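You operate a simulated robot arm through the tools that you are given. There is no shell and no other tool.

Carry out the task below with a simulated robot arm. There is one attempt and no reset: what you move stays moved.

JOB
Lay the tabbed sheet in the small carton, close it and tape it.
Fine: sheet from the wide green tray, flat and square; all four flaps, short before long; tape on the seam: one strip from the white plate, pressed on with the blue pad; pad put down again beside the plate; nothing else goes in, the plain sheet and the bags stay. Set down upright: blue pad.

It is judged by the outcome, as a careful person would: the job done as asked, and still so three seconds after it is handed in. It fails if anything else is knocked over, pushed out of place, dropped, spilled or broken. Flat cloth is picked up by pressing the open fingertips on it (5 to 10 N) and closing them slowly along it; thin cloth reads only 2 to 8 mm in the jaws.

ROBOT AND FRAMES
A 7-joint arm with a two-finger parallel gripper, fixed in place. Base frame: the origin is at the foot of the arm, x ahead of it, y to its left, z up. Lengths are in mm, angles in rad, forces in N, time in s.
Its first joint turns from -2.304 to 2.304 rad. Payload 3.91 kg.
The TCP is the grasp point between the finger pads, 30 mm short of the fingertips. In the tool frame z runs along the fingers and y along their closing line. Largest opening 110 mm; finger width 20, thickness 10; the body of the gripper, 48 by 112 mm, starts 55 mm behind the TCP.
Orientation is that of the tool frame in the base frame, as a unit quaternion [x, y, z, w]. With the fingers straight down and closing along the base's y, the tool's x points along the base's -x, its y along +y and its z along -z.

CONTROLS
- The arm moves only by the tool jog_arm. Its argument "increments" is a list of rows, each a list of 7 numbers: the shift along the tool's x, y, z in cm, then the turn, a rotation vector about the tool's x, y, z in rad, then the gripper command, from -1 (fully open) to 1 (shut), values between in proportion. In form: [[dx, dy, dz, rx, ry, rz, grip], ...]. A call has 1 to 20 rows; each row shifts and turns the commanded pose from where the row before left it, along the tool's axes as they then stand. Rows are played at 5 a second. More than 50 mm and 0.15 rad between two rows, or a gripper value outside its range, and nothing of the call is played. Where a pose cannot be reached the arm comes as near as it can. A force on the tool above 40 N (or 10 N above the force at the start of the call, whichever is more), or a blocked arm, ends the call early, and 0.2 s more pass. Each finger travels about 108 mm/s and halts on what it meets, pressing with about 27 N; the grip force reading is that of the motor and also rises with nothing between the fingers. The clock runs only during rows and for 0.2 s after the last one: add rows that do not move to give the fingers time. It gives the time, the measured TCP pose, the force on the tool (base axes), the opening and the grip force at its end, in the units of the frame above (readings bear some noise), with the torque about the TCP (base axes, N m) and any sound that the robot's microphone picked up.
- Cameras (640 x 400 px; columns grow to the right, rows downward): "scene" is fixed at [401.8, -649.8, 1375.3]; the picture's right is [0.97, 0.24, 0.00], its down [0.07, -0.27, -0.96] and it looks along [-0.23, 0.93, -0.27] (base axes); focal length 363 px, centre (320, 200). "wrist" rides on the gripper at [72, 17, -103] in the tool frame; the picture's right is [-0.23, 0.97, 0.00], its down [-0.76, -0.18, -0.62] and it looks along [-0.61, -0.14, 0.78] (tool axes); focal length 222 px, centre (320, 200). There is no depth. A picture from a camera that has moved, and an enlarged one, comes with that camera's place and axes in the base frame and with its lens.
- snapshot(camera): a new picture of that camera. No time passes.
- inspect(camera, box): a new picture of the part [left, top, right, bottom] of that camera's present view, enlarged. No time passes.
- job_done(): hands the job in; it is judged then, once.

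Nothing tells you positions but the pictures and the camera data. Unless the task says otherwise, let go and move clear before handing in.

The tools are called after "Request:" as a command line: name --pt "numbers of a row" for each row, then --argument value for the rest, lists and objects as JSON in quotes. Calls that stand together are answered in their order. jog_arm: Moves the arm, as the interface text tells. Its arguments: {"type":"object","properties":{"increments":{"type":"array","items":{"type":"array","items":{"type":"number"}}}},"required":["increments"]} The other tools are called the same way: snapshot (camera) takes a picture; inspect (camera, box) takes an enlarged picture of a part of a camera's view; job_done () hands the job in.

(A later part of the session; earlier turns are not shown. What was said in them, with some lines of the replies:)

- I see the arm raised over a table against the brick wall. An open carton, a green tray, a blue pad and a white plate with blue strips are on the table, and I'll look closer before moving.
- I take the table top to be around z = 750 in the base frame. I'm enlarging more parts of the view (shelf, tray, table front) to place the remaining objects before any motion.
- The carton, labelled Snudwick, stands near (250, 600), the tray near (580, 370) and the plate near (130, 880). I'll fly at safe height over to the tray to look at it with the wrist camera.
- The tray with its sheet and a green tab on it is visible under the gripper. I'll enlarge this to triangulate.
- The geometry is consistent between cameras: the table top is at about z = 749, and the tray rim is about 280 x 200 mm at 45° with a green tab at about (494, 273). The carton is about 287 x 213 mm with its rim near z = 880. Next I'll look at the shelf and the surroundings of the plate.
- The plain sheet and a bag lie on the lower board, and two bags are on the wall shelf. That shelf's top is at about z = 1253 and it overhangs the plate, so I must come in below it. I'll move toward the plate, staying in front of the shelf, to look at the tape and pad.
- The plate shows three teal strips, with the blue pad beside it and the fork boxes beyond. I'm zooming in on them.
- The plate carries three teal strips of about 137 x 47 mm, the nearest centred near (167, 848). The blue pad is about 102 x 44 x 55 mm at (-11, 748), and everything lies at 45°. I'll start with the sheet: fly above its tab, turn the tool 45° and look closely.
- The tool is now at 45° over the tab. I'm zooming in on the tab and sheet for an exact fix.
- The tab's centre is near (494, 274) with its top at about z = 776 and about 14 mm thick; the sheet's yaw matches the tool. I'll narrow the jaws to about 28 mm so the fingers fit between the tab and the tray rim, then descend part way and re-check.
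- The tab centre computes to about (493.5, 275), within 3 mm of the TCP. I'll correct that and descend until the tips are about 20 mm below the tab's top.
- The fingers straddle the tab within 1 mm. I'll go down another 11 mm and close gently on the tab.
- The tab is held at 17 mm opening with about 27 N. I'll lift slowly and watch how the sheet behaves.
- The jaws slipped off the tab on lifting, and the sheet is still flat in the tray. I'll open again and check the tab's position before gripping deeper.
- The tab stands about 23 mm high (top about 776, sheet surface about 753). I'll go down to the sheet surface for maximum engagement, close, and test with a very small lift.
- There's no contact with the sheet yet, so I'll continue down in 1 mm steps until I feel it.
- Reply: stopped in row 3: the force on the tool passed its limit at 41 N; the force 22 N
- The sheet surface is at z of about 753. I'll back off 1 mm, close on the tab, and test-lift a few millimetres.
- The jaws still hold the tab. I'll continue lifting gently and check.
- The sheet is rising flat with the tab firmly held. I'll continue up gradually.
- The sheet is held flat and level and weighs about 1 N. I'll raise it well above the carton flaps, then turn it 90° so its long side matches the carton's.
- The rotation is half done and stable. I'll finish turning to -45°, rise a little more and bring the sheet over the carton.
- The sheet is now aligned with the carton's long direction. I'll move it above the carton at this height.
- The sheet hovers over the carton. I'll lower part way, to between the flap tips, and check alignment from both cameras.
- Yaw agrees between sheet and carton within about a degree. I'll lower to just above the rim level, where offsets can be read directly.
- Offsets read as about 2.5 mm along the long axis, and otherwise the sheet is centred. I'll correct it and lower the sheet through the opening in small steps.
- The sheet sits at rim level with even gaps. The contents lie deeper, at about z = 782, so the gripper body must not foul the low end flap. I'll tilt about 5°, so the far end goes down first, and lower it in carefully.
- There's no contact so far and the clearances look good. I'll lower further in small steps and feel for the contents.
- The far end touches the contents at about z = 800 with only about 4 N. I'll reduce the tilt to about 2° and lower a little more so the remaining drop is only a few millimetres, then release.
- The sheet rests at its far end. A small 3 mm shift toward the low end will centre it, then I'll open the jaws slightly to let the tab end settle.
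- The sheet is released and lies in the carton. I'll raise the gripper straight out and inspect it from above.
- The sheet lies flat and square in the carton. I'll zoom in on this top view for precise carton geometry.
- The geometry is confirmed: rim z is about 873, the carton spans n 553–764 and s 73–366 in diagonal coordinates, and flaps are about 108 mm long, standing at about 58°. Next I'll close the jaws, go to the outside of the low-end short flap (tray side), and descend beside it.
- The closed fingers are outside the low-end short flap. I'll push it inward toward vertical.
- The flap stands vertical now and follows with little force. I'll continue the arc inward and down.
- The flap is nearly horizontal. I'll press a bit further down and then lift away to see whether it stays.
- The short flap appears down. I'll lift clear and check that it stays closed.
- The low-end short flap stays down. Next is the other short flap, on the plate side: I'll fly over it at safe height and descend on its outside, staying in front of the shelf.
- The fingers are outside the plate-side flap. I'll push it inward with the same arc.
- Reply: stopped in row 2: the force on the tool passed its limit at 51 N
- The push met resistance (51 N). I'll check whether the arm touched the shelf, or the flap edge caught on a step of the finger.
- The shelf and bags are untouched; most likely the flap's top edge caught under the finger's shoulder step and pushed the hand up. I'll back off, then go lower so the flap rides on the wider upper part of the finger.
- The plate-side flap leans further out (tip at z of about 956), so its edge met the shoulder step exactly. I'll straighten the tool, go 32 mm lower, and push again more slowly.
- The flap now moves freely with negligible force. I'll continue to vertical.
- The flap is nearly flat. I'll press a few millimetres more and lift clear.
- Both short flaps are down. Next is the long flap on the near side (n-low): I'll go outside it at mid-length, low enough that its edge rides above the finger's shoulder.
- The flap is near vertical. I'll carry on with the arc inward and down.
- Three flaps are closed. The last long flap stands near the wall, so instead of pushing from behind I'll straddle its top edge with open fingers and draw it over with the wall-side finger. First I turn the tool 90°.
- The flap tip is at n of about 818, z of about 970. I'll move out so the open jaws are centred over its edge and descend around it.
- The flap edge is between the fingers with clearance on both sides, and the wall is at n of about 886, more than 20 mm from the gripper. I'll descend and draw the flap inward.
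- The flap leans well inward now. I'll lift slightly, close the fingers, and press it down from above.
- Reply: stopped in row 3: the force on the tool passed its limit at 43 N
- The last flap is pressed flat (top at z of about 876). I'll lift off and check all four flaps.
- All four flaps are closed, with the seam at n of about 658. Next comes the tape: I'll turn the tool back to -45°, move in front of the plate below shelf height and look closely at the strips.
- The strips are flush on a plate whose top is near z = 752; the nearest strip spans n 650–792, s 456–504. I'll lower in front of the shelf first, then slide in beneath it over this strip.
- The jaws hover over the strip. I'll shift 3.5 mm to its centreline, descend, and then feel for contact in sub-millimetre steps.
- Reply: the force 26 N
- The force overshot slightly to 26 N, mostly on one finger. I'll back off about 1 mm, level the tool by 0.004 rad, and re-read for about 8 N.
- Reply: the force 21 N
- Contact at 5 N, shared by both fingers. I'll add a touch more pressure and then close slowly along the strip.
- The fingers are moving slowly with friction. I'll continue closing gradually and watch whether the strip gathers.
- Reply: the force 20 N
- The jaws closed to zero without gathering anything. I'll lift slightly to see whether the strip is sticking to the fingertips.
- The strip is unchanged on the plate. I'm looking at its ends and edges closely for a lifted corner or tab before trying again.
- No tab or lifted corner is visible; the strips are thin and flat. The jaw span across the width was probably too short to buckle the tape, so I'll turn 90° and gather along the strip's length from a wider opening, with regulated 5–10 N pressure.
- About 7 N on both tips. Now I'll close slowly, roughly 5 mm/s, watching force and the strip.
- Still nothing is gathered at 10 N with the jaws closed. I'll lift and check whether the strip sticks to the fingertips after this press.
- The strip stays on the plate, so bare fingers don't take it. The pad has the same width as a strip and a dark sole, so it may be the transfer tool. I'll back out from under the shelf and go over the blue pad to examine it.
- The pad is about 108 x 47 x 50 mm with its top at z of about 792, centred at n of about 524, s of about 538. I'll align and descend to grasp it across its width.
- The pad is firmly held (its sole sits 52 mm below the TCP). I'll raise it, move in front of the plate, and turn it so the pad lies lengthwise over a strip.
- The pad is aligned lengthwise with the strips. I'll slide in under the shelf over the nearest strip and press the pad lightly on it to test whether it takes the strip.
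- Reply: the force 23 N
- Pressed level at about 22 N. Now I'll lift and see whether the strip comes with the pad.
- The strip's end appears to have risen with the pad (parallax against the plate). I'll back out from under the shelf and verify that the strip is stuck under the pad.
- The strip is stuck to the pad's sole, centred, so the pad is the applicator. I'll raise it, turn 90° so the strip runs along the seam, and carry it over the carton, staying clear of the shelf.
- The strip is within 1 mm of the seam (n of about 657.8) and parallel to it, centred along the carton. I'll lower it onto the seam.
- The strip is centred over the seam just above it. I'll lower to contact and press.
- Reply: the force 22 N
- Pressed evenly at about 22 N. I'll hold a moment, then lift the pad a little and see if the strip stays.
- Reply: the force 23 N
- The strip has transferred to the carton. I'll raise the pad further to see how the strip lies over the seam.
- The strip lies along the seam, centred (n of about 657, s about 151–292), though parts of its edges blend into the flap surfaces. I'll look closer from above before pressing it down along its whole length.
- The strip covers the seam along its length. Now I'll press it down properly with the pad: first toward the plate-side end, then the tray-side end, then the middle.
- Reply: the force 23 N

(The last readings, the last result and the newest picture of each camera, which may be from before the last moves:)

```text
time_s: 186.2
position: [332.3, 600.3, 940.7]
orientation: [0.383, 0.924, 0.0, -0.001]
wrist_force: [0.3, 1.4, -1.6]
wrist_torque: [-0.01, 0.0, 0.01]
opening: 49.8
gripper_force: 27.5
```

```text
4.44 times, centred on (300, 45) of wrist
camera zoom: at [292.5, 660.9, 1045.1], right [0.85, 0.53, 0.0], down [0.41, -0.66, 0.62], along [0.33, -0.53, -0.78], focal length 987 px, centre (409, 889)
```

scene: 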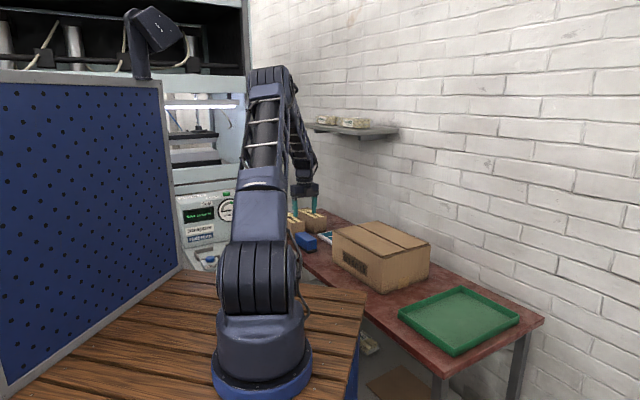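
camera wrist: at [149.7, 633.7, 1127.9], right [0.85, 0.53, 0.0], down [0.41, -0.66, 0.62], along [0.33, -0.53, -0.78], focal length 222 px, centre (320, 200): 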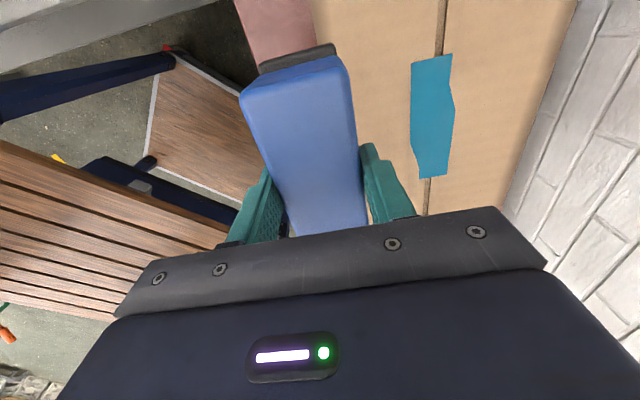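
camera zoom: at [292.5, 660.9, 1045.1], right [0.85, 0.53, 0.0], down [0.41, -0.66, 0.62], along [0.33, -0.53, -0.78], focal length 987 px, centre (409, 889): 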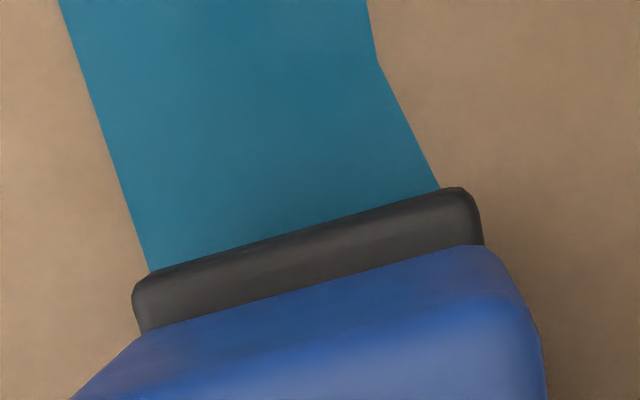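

Request:
jog_arm --pt "0 -0.12 0.5 0 0 0 1" --pt "0 0 0.3 0 0 0 1" --pt "0 0 0 0 0 0 1"

Request:
jog_arm --pt "0 0 0.1 0 0 0 1" --pt "0 0 0.05 0 0 0 1" --pt "0 0 0 0 0 0 1"

```text
time_s: 187.1
position: [330.9, 599.1, 933.1]
orientation: [0.382, 0.924, 0.0, 0.0]
wrist_force: [0.5, -0.2, -1.1]
wrist_torque: [-0.03, 0.02, -0.02]
opening: 49.8
gripper_force: 26.6
```

```text
time_s: 187.8
position: [330.5, 597.8, 930.3]
orientation: [0.383, 0.924, 0.0, -0.001]
wrist_force: [0.0, -0.1, -1.3]
wrist_torque: [-0.04, 0.0, 0.01]
opening: 49.7
gripper_force: 26.9
```

Request:
jog_arm --pt "0 0 0.1 0 0 0 1" --pt "0 0 0 0 0 0 1"

```text
time_s: 188.4
position: [330.4, 599.2, 930.6]
orientation: [0.383, 0.924, 0.0, 0.0]
wrist_force: [1.0, 0.4, 7.9]
wrist_torque: [-0.42, -0.39, 0.02]
opening: 49.9
gripper_force: 27.1
```

Request:
jog_arm --pt "0 0 0.07 0 -0.004 0 1" --pt "0 0 0 0 0 0 1"

```text
time_s: 189.1
position: [330.8, 599.4, 929.9]
orientation: [0.383, 0.924, 0.0, 0.001]
wrist_force: [-0.9, -0.8, 13.7]
wrist_torque: [-0.27, -0.09, 0.0]
opening: 49.8
gripper_force: 26.8
```

Request:
jog_arm --pt "0 0 0.06 0 -0.001 0 1" --pt "0 0 0 0 0 0 1" --pt "0 0 0 0 0 0 1" --pt "0 0 0 0 0 0 1"

```text
time_s: 190.1
position: [330.9, 599.6, 929.5]
orientation: [0.383, 0.924, -0.001, 0.002]
wrist_force: [-1.6, 2.8, 22.1]
wrist_torque: [0.09, 0.13, -0.01]
opening: 49.6
gripper_force: 27.1
```

Pressed evenly at 22 N over the tray-side end. Next I'll press the middle once more.

Request:
jog_arm --pt "0 0 -0.2 0 0.002 0 1" --pt "0 0 -0.6 0 0 0 1" --pt "1.5 0 0 0 0 0 1" --pt "1.6 0 0 0 0 0 1" --pt "0 0 0.5 0 0 0 1" --pt "0 0 0.15 0 0 0 1" --pt "0 0 0 0 0 0 1"

Request:
jog_arm --pt "0 0 0.1 0 0 0 1" --pt "0 0 0 0 0 0 1"

```text
time_s: 191.7
position: [308.8, 620.5, 930.9]
orientation: [0.383, 0.924, -0.001, 0.002]
wrist_force: [0.2, -0.2, 0.2]
wrist_torque: [-0.08, -0.06, -0.01]
opening: 49.6
gripper_force: 26.8
```

```text
time_s: 192.2
position: [308.7, 621.2, 929.5]
orientation: [0.382, 0.924, -0.001, 0.001]
wrist_force: [-2.4, -2.1, 11.1]
wrist_torque: [-0.61, -0.36, -0.23]
opening: 49.7
gripper_force: 26.3
```

Request:
jog_arm --pt "0 0 0.08 0 -0.003 0 1" --pt "0 0 0 0 0 0 1" --pt "0 0 0 0 0 0 1" --pt "0 0 0 0 0 0 1"

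```text
time_s: 193.2
position: [309.1, 621.9, 930.2]
orientation: [0.382, 0.924, -0.001, 0.002]
wrist_force: [-4.1, 2.8, 21.4]
wrist_torque: [0.06, 0.06, 0.0]
opening: 49.7
gripper_force: 26.8
```

The whole strip has now been pressed at about 22 N. I'll lift the pad away and inspect the tape.

Request:
jog_arm --pt "0 0 -0.3 0 0 0 1" --pt "0 0 -0.7 0 0.003 0 1" --pt "0 0 -2 0 0 0 1" --pt "0 0 -3 0 0 0 1" --pt "0 -3 -2 0 0 0 1" --pt "2.5 -4 0 0 0 0 1" --pt "2.5 -3 0 0 0 0 1" --pt "0 0 0 0 0 0 1" --pt "0 0 0 0 0 0 1"

Request:
snapshot --camera "wrist"

Request:
inspect --camera "wrist" --box '[350, 0, 510, 190]'

Request:
inspect --camera "scene" --box '[350, 210, 430, 270]'

```text
time_s: 195.2
position: [203.2, 586.3, 1010.2]
orientation: [0.383, 0.924, -0.002, 0.001]
wrist_force: [-0.3, -0.1, -1.9]
wrist_torque: [-0.02, 0.01, 0.0]
opening: 49.5
gripper_force: 27.3
```

```text
taken
camera wrist: at [163.3, 647.0, 1112.8], right [0.85, 0.53, 0.0], down [0.41, -0.66, 0.63], along [0.33, -0.53, -0.78], focal length 222 px, centre (320, 200)
```

wrist: 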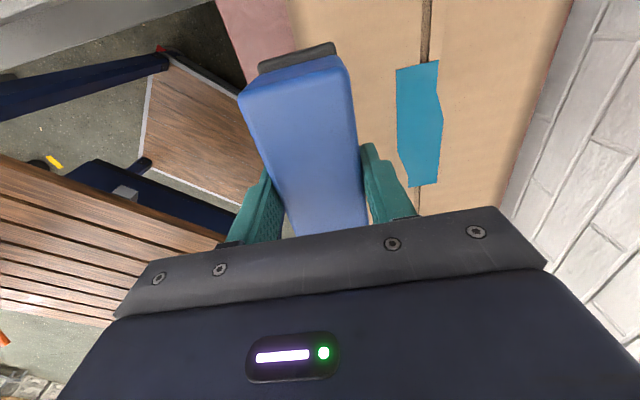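

```text
2.11 times, centred on (430, 95) of wrist
camera zoom: at [163.3, 647.0, 1112.8], right [0.85, 0.53, 0.0], down [0.41, -0.66, 0.63], along [0.33, -0.53, -0.78], focal length 468 px, centre (88, 421)
```

zoom: 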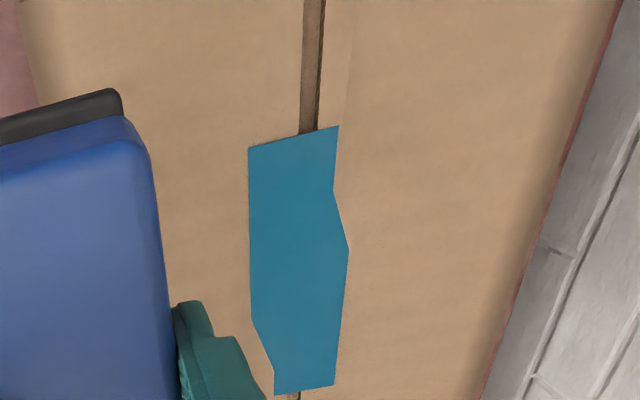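

```text
6.67 times, centred on (390, 240) of scene
camera zoom: at [401.8, -649.8, 1375.3], right [0.97, 0.24, 0.0], down [0.07, -0.27, -0.96], along [-0.23, 0.93, -0.27], focal length 2418 px, centre (-147, -67)
```

zoom: 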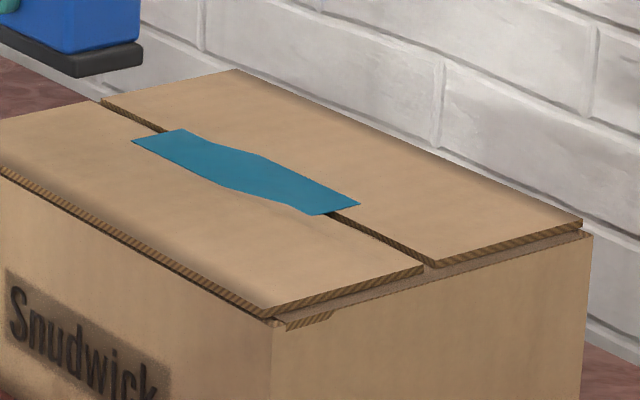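

The tape is on the seam and stays put. Now I'll return the pad to its spot beside the plate: fly over, then descend to just above the table.

Request:
jog_arm --pt "2 -0.3 0 0 0 0 1" --pt "3.8 -0.49 0 0 0 0 1" --pt "4 -0.5 0 0 0 0 1" --pt "4 -0.5 0 0 0 0 1" --pt "4 -0.5 0 0 0 0 1" --pt "4 -0.5 0 0 0 0 1" --pt "3 -0.4 0 0 0 0 1" --pt "1.8 -0.2 0 0 0 0.026 1" --pt "0 0 0 0 0 0 1" --pt "0 0 3 0 0 0 1" --pt "0 0 4 0 0 0 1" --pt "0 0 4 0 0 0 1" --pt "0 0 4 0 0 0 1" --pt "0 0 3.5 0 0 0 1" --pt "0 0 0 0 0 0 1" --pt "0 0 0 0 0 0 1"

Request:
snapshot --camera "wrist"

Request:
inspect --camera "scene" --box '[280, 180, 370, 260]'

```text
time_s: 198.7
position: [-9.2, 748.4, 822.5]
orientation: [0.395, 0.919, 0.0, 0.001]
wrist_force: [0.2, -0.1, -1.9]
wrist_torque: [-0.04, -0.01, 0.0]
opening: 49.8
gripper_force: 27.1
```

```text
taken
camera wrist: at [-46.7, 811.3, 926.8], right [0.86, 0.51, 0.0], down [0.39, -0.67, 0.63], along [0.32, -0.54, -0.78], focal length 222 px, centre (320, 200)
```

wrist: 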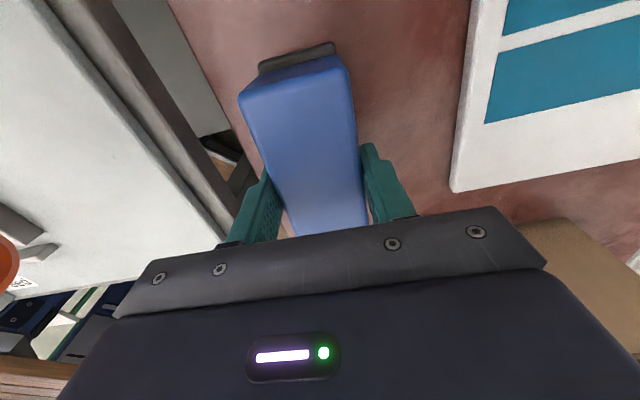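

```text
5.00 times, centred on (325, 220) of scene
camera zoom: at [401.8, -649.8, 1375.3], right [0.97, 0.24, 0.0], down [0.07, -0.27, -0.96], along [-0.23, 0.93, -0.27], focal length 1813 px, centre (295, 100)
```

zoom: 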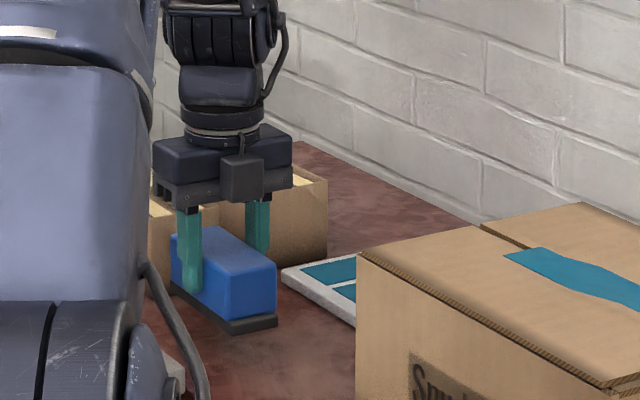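

Request:
jog_arm --pt "0.12 0.35 0.8 0 0 0 1" --pt "0 0 0.8 0 0 0 1" --pt "0 0 0.7 0 0 0 1" --pt "0 0 0.2 0 0 0 1" --pt "0 0 0 0 0 0 1"

Request:
jog_arm --pt "0 0 0.15 0 0 0 1" --pt "0 0 0 0 0 0 1"

```text
time_s: 199.8
position: [-6.8, 752.0, 797.4]
orientation: [0.395, 0.919, -0.001, 0.001]
wrist_force: [-0.3, 0.4, -1.2]
wrist_torque: [-0.03, 0.03, 0.05]
opening: 49.6
gripper_force: 26.9
```

```text
time_s: 200.4
position: [-7.8, 751.8, 797.1]
orientation: [0.394, 0.919, 0.0, 0.001]
wrist_force: [-0.2, 0.0, -0.4]
wrist_torque: [0.01, 0.01, 0.02]
opening: 49.8
gripper_force: 27.5
```

Request:
jog_arm --pt "0 0 0.1 0 0 0 1" --pt "0 0 0 0 0 0 1"

```text
time_s: 201.1
position: [-7.5, 753.6, 795.2]
orientation: [0.394, 0.919, -0.001, 0.001]
wrist_force: [-0.1, -0.7, -1.2]
wrist_torque: [0.03, 0.01, 0.01]
opening: 49.6
gripper_force: 26.9
```

Request:
jog_arm --pt "0 0 0.1 0 0 0 1" --pt "0 0 0 0 0 0 1"

```text
time_s: 201.7
position: [-6.8, 753.5, 794.4]
orientation: [0.394, 0.919, -0.001, 0.002]
wrist_force: [-0.1, -0.4, -1.8]
wrist_torque: [0.06, -0.01, 0.03]
opening: 49.7
gripper_force: 26.4
```

Request:
jog_arm --pt "0 0 0.07 0 0 0 1" --pt "0 0 0 0 0 0 1"

```text
time_s: 202.2
position: [-7.1, 752.4, 793.7]
orientation: [0.395, 0.919, 0.0, 0.001]
wrist_force: [0.4, 0.7, -0.6]
wrist_torque: [0.02, 0.01, 0.02]
opening: 49.3
gripper_force: 27.4
```

Request:
jog_arm --pt "0 0 0.07 0 0 0 1" --pt "0 0 0 0 0 0 1"

```text
time_s: 202.8
position: [-6.2, 751.8, 794.4]
orientation: [0.394, 0.919, 0.0, 0.001]
wrist_force: [-0.4, -0.3, 2.1]
wrist_torque: [-0.09, -0.17, -0.02]
opening: 49.7
gripper_force: 26.7
```

The pad is touching the table. I'll release it gently and rise straight up.

Request:
jog_arm --pt "0 0 0 0 0 0 0.1" --pt "0 0 0 0 0 0 0.05" --pt "0 0 0 0 0 0 0" --pt "0 0 0 0 0 0 -0.2" --pt "0 0 0 0 0 0 -0.4" --pt "0 0 0 0 0 0 -0.4" --pt "0 0 -1 0 0 0 -0.4" --pt "0 0 -3 0 0 0 -0.4" --pt "0 0 -4 0 0 0 -0.4" --pt "0 0 -4 0 0 0 -0.4" --pt "0 0 -4 0 0 0 -0.4" --pt "0 0 0 0 0 0 -0.4"

Request:
snapshot --camera "wrist"

Request:
snapshot --camera "scene"

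Request:
inspect --camera "scene" --box '[280, 190, 370, 260]'

```text
time_s: 205.4
position: [-8.8, 752.5, 952.5]
orientation: [0.396, 0.918, 0.0, 0.002]
wrist_force: [-0.7, 0.3, -0.4]
wrist_torque: [-0.04, 0.0, -0.04]
opening: 76.9
gripper_force: 0.1
```

```text
taken
camera wrist: at [-45.9, 815.4, 1056.3], right [0.86, 0.51, 0.0], down [0.39, -0.67, 0.63], along [0.32, -0.54, -0.78], focal length 222 px, centre (320, 200)
```

wrist: 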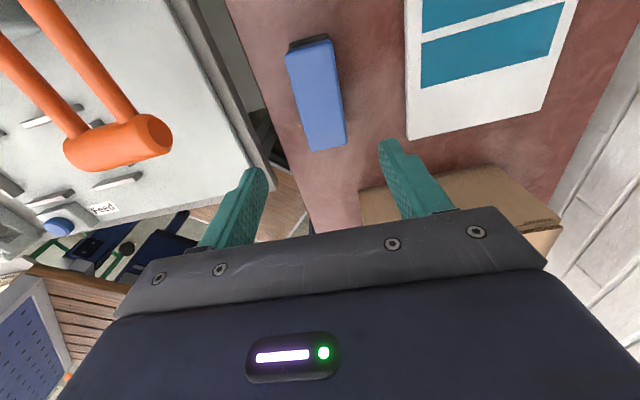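

```text
taken
```

scene: 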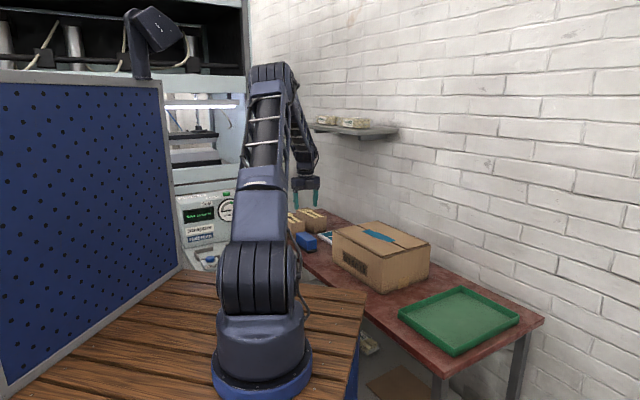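

```text
5.71 times, centred on (325, 225) of scene
camera zoom: at [401.8, -649.8, 1375.3], right [0.97, 0.24, 0.0], down [0.07, -0.27, -0.96], along [-0.23, 0.93, -0.27], focal length 2072 px, centre (291, 57)
```

zoom: 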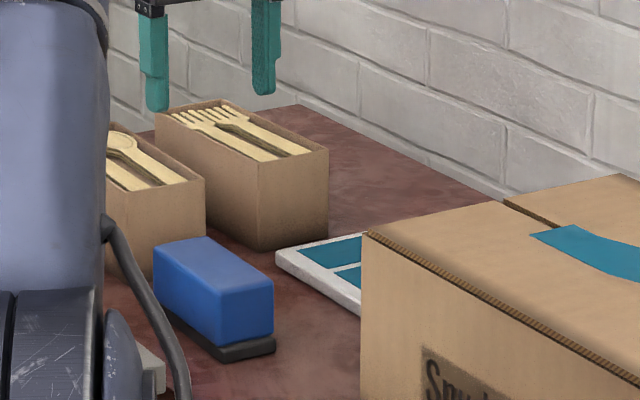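

The pad stands upright back beside the plate. I'll fly over the carton for a last close look at flaps and tape.

Request:
jog_arm --pt "0 0 -4 0 0 0 -0.4" --pt "0 0 -4 0 0 0 0" --pt "0 0 -3 0 0 0 0.5" --pt "-4 0.5 0 0 0 0 1" --pt "-4 0.8 0 0 0 0 1" --pt "-4 0.8 0 0 0 0 1" --pt "-4 0.8 0 0 0 0 1" --pt "-4 0.8 0 0 0 0 1" --pt "-3 0.5 0 0 0 0 1" --pt "0 0 0 0 0 0 1" --pt "0 0 0 0 0 0 1"

Request:
snapshot --camera "wrist"

Request:
inspect --camera "wrist" --box '[240, 0, 480, 190]'

Request:
inspect --camera "scene" --box '[325, 210, 445, 300]'

```text
time_s: 207.8
position: [181.3, 616.5, 1063.4]
orientation: [0.393, 0.919, 0.0, 0.002]
wrist_force: [0.8, 0.1, -0.6]
wrist_torque: [0.02, -0.03, -0.02]
opening: 0.1
gripper_force: 26.7
```

```text
taken
camera wrist: at [143.4, 677.7, 1166.9], right [0.86, 0.51, 0.0], down [0.39, -0.67, 0.63], along [0.32, -0.54, -0.78], focal length 222 px, centre (320, 200)
```

wrist: 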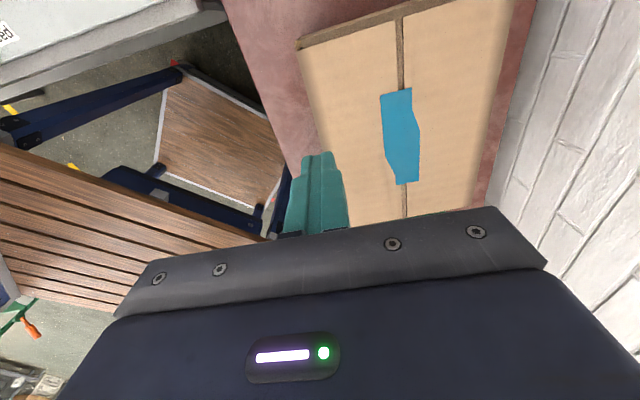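

```text
2.11 times, centred on (360, 95) of wrist
camera zoom: at [143.4, 677.7, 1166.9], right [0.86, 0.51, 0.0], down [0.39, -0.67, 0.63], along [0.32, -0.54, -0.78], focal length 468 px, centre (236, 421)
```

zoom: 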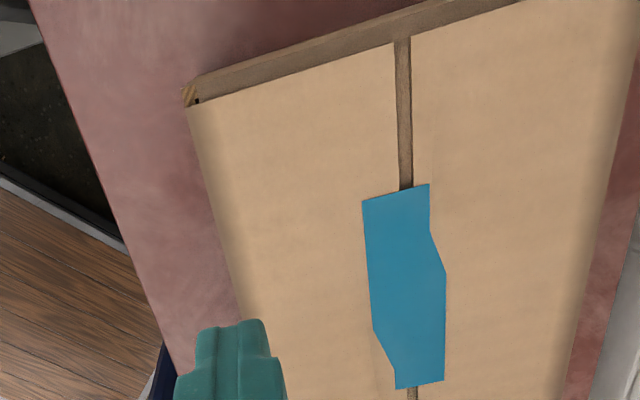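

```text
4.44 times, centred on (385, 255) of scene
camera zoom: at [401.8, -649.8, 1375.3], right [0.97, 0.24, 0.0], down [0.07, -0.27, -0.96], along [-0.23, 0.93, -0.27], focal length 1612 px, centre (31, -44)
```

zoom: 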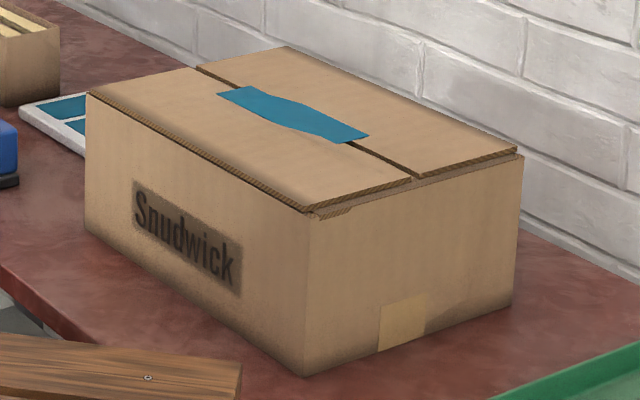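

Everything looks in place: the sheet is inside, the flaps closed, tape on the seam, pad beside the plate. I'll retreat a bit higher, wait a couple of seconds and confirm nothing moves before handing in.

Request:
jog_arm --pt "0 -3 -4 0 0 0 1" --pt "0 -3 -4 0 0 0 0.5" --pt "0 0 -3 0 0 0 0" --pt "0 0 0 0 0 0 0" --pt "0 0 0 0 0 0 0" --pt "0 0 0 0 0 0 0" --pt "0 0 0 0 0 0 0" --pt "0 0 0 0 0 0 0" --pt "0 0 0 0 0 0 0" --pt "0 0 0 0 0 0 0" --pt "0 0 0 0 0 0 0" --pt "0 0 0 0 0 0 0" --pt "0 0 0 0 0 0 0" --pt "0 0 0 0 0 0 0" --pt "0 0 0 0 0 0 0"

Request:
snapshot --camera "scene"

Request:
inspect --camera "scene" --box '[290, 190, 450, 300]'

Request:
inspect --camera "scene" --box '[290, 95, 410, 165]'

Request:
inspect --camera "wrist" --box '[300, 0, 520, 200]'

```text
time_s: 211.1
position: [138.0, 575.0, 1173.4]
orientation: [0.395, 0.919, -0.001, 0.002]
wrist_force: [0.3, -0.7, -0.3]
wrist_torque: [0.01, 0.0, 0.0]
opening: 54.9
gripper_force: 0.0
```

```text
taken
```

scene: 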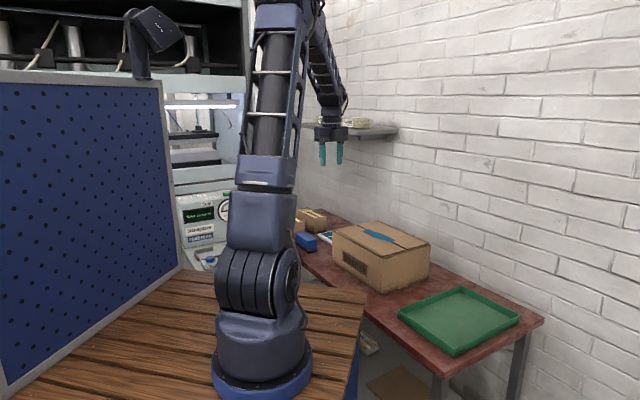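

```text
3.64 times, centred on (370, 245) of scene
camera zoom: at [401.8, -649.8, 1375.3], right [0.97, 0.24, 0.0], down [0.07, -0.27, -0.96], along [-0.23, 0.93, -0.27], focal length 1319 px, centre (138, 36)
```

zoom: 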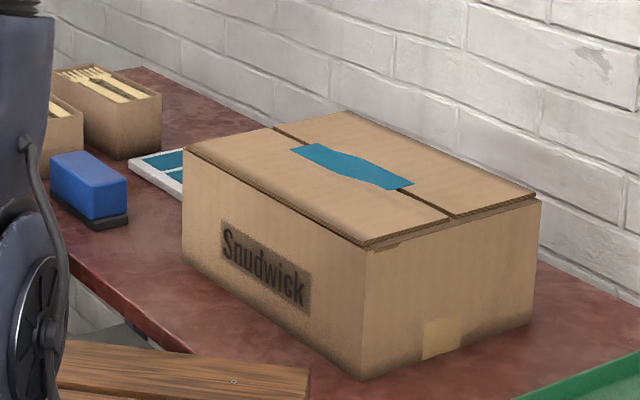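

```text
5.33 times, centred on (350, 130) of scene
camera zoom: at [401.8, -649.8, 1375.3], right [0.97, 0.24, 0.0], down [0.07, -0.27, -0.96], along [-0.23, 0.93, -0.27], focal length 1934 px, centre (160, 573)
```

zoom: 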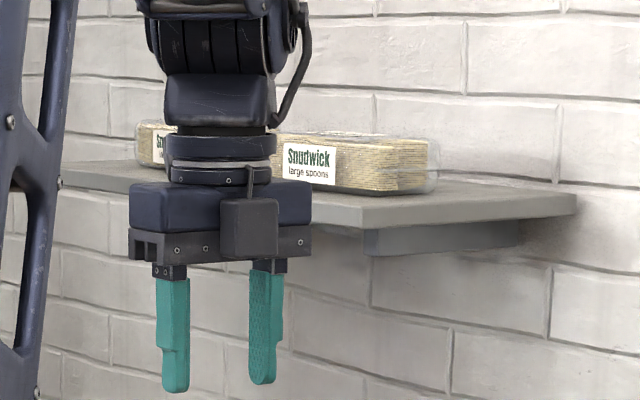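

```text
2.00 times, centred on (410, 100) of wrist
camera zoom: at [99.3, 636.6, 1276.9], right [0.86, 0.51, 0.0], down [0.39, -0.67, 0.63], along [0.32, -0.54, -0.78], focal length 444 px, centre (140, 400)
```

zoom: 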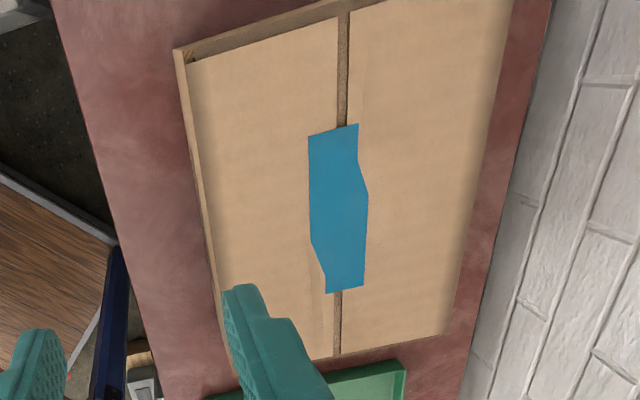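

The flaps stay closed under the tape, the pad stands upright beside the plate, and the bags and tray are where they were. The arm is clear and empty, so I'm handing the job in.

Request:
job_done

```text
The job is handed in.
```

I've handed the job in. The tabbed sheet is in the carton, all four flaps are closed, and one tape strip is on the seam. When I last checked, about two seconds before handing in, nothing was moving.

- **Sheet:** It came from the wide green tray and lies flat and square on the carton's contents. My first grip on the tab slipped before the sheet lifted, and the second grip held. I let go with the tab end about 1 cm above the contents.
- **Flaps:** I closed the two short flaps first, then the two long ones. While I pushed the plate-side short flap, its edge caught on the finger and the force reached 51 N. I backed off and closed it cleanly from lower down.
- **Tape:** Two attempts to lift a strip with bare fingers failed. Pressing the blue pad on the nearest strip picked it up, and I laid it along the seam that way. I then pressed it with the pad at both ends and in the middle at about 22 N.
- **Tape edges:** Seen from above, two diagonal corners of the strip appear to sink slightly into the flap surface. The strip still bridges the seam along its length.
- **Pad:** It is back upright beside the plate, in its original spot.

The two bags on the shelf and the green tray look untouched. I didn't go near the plain sheet or the bag on the lower shelf, or the other two strips, which are still on the plate.
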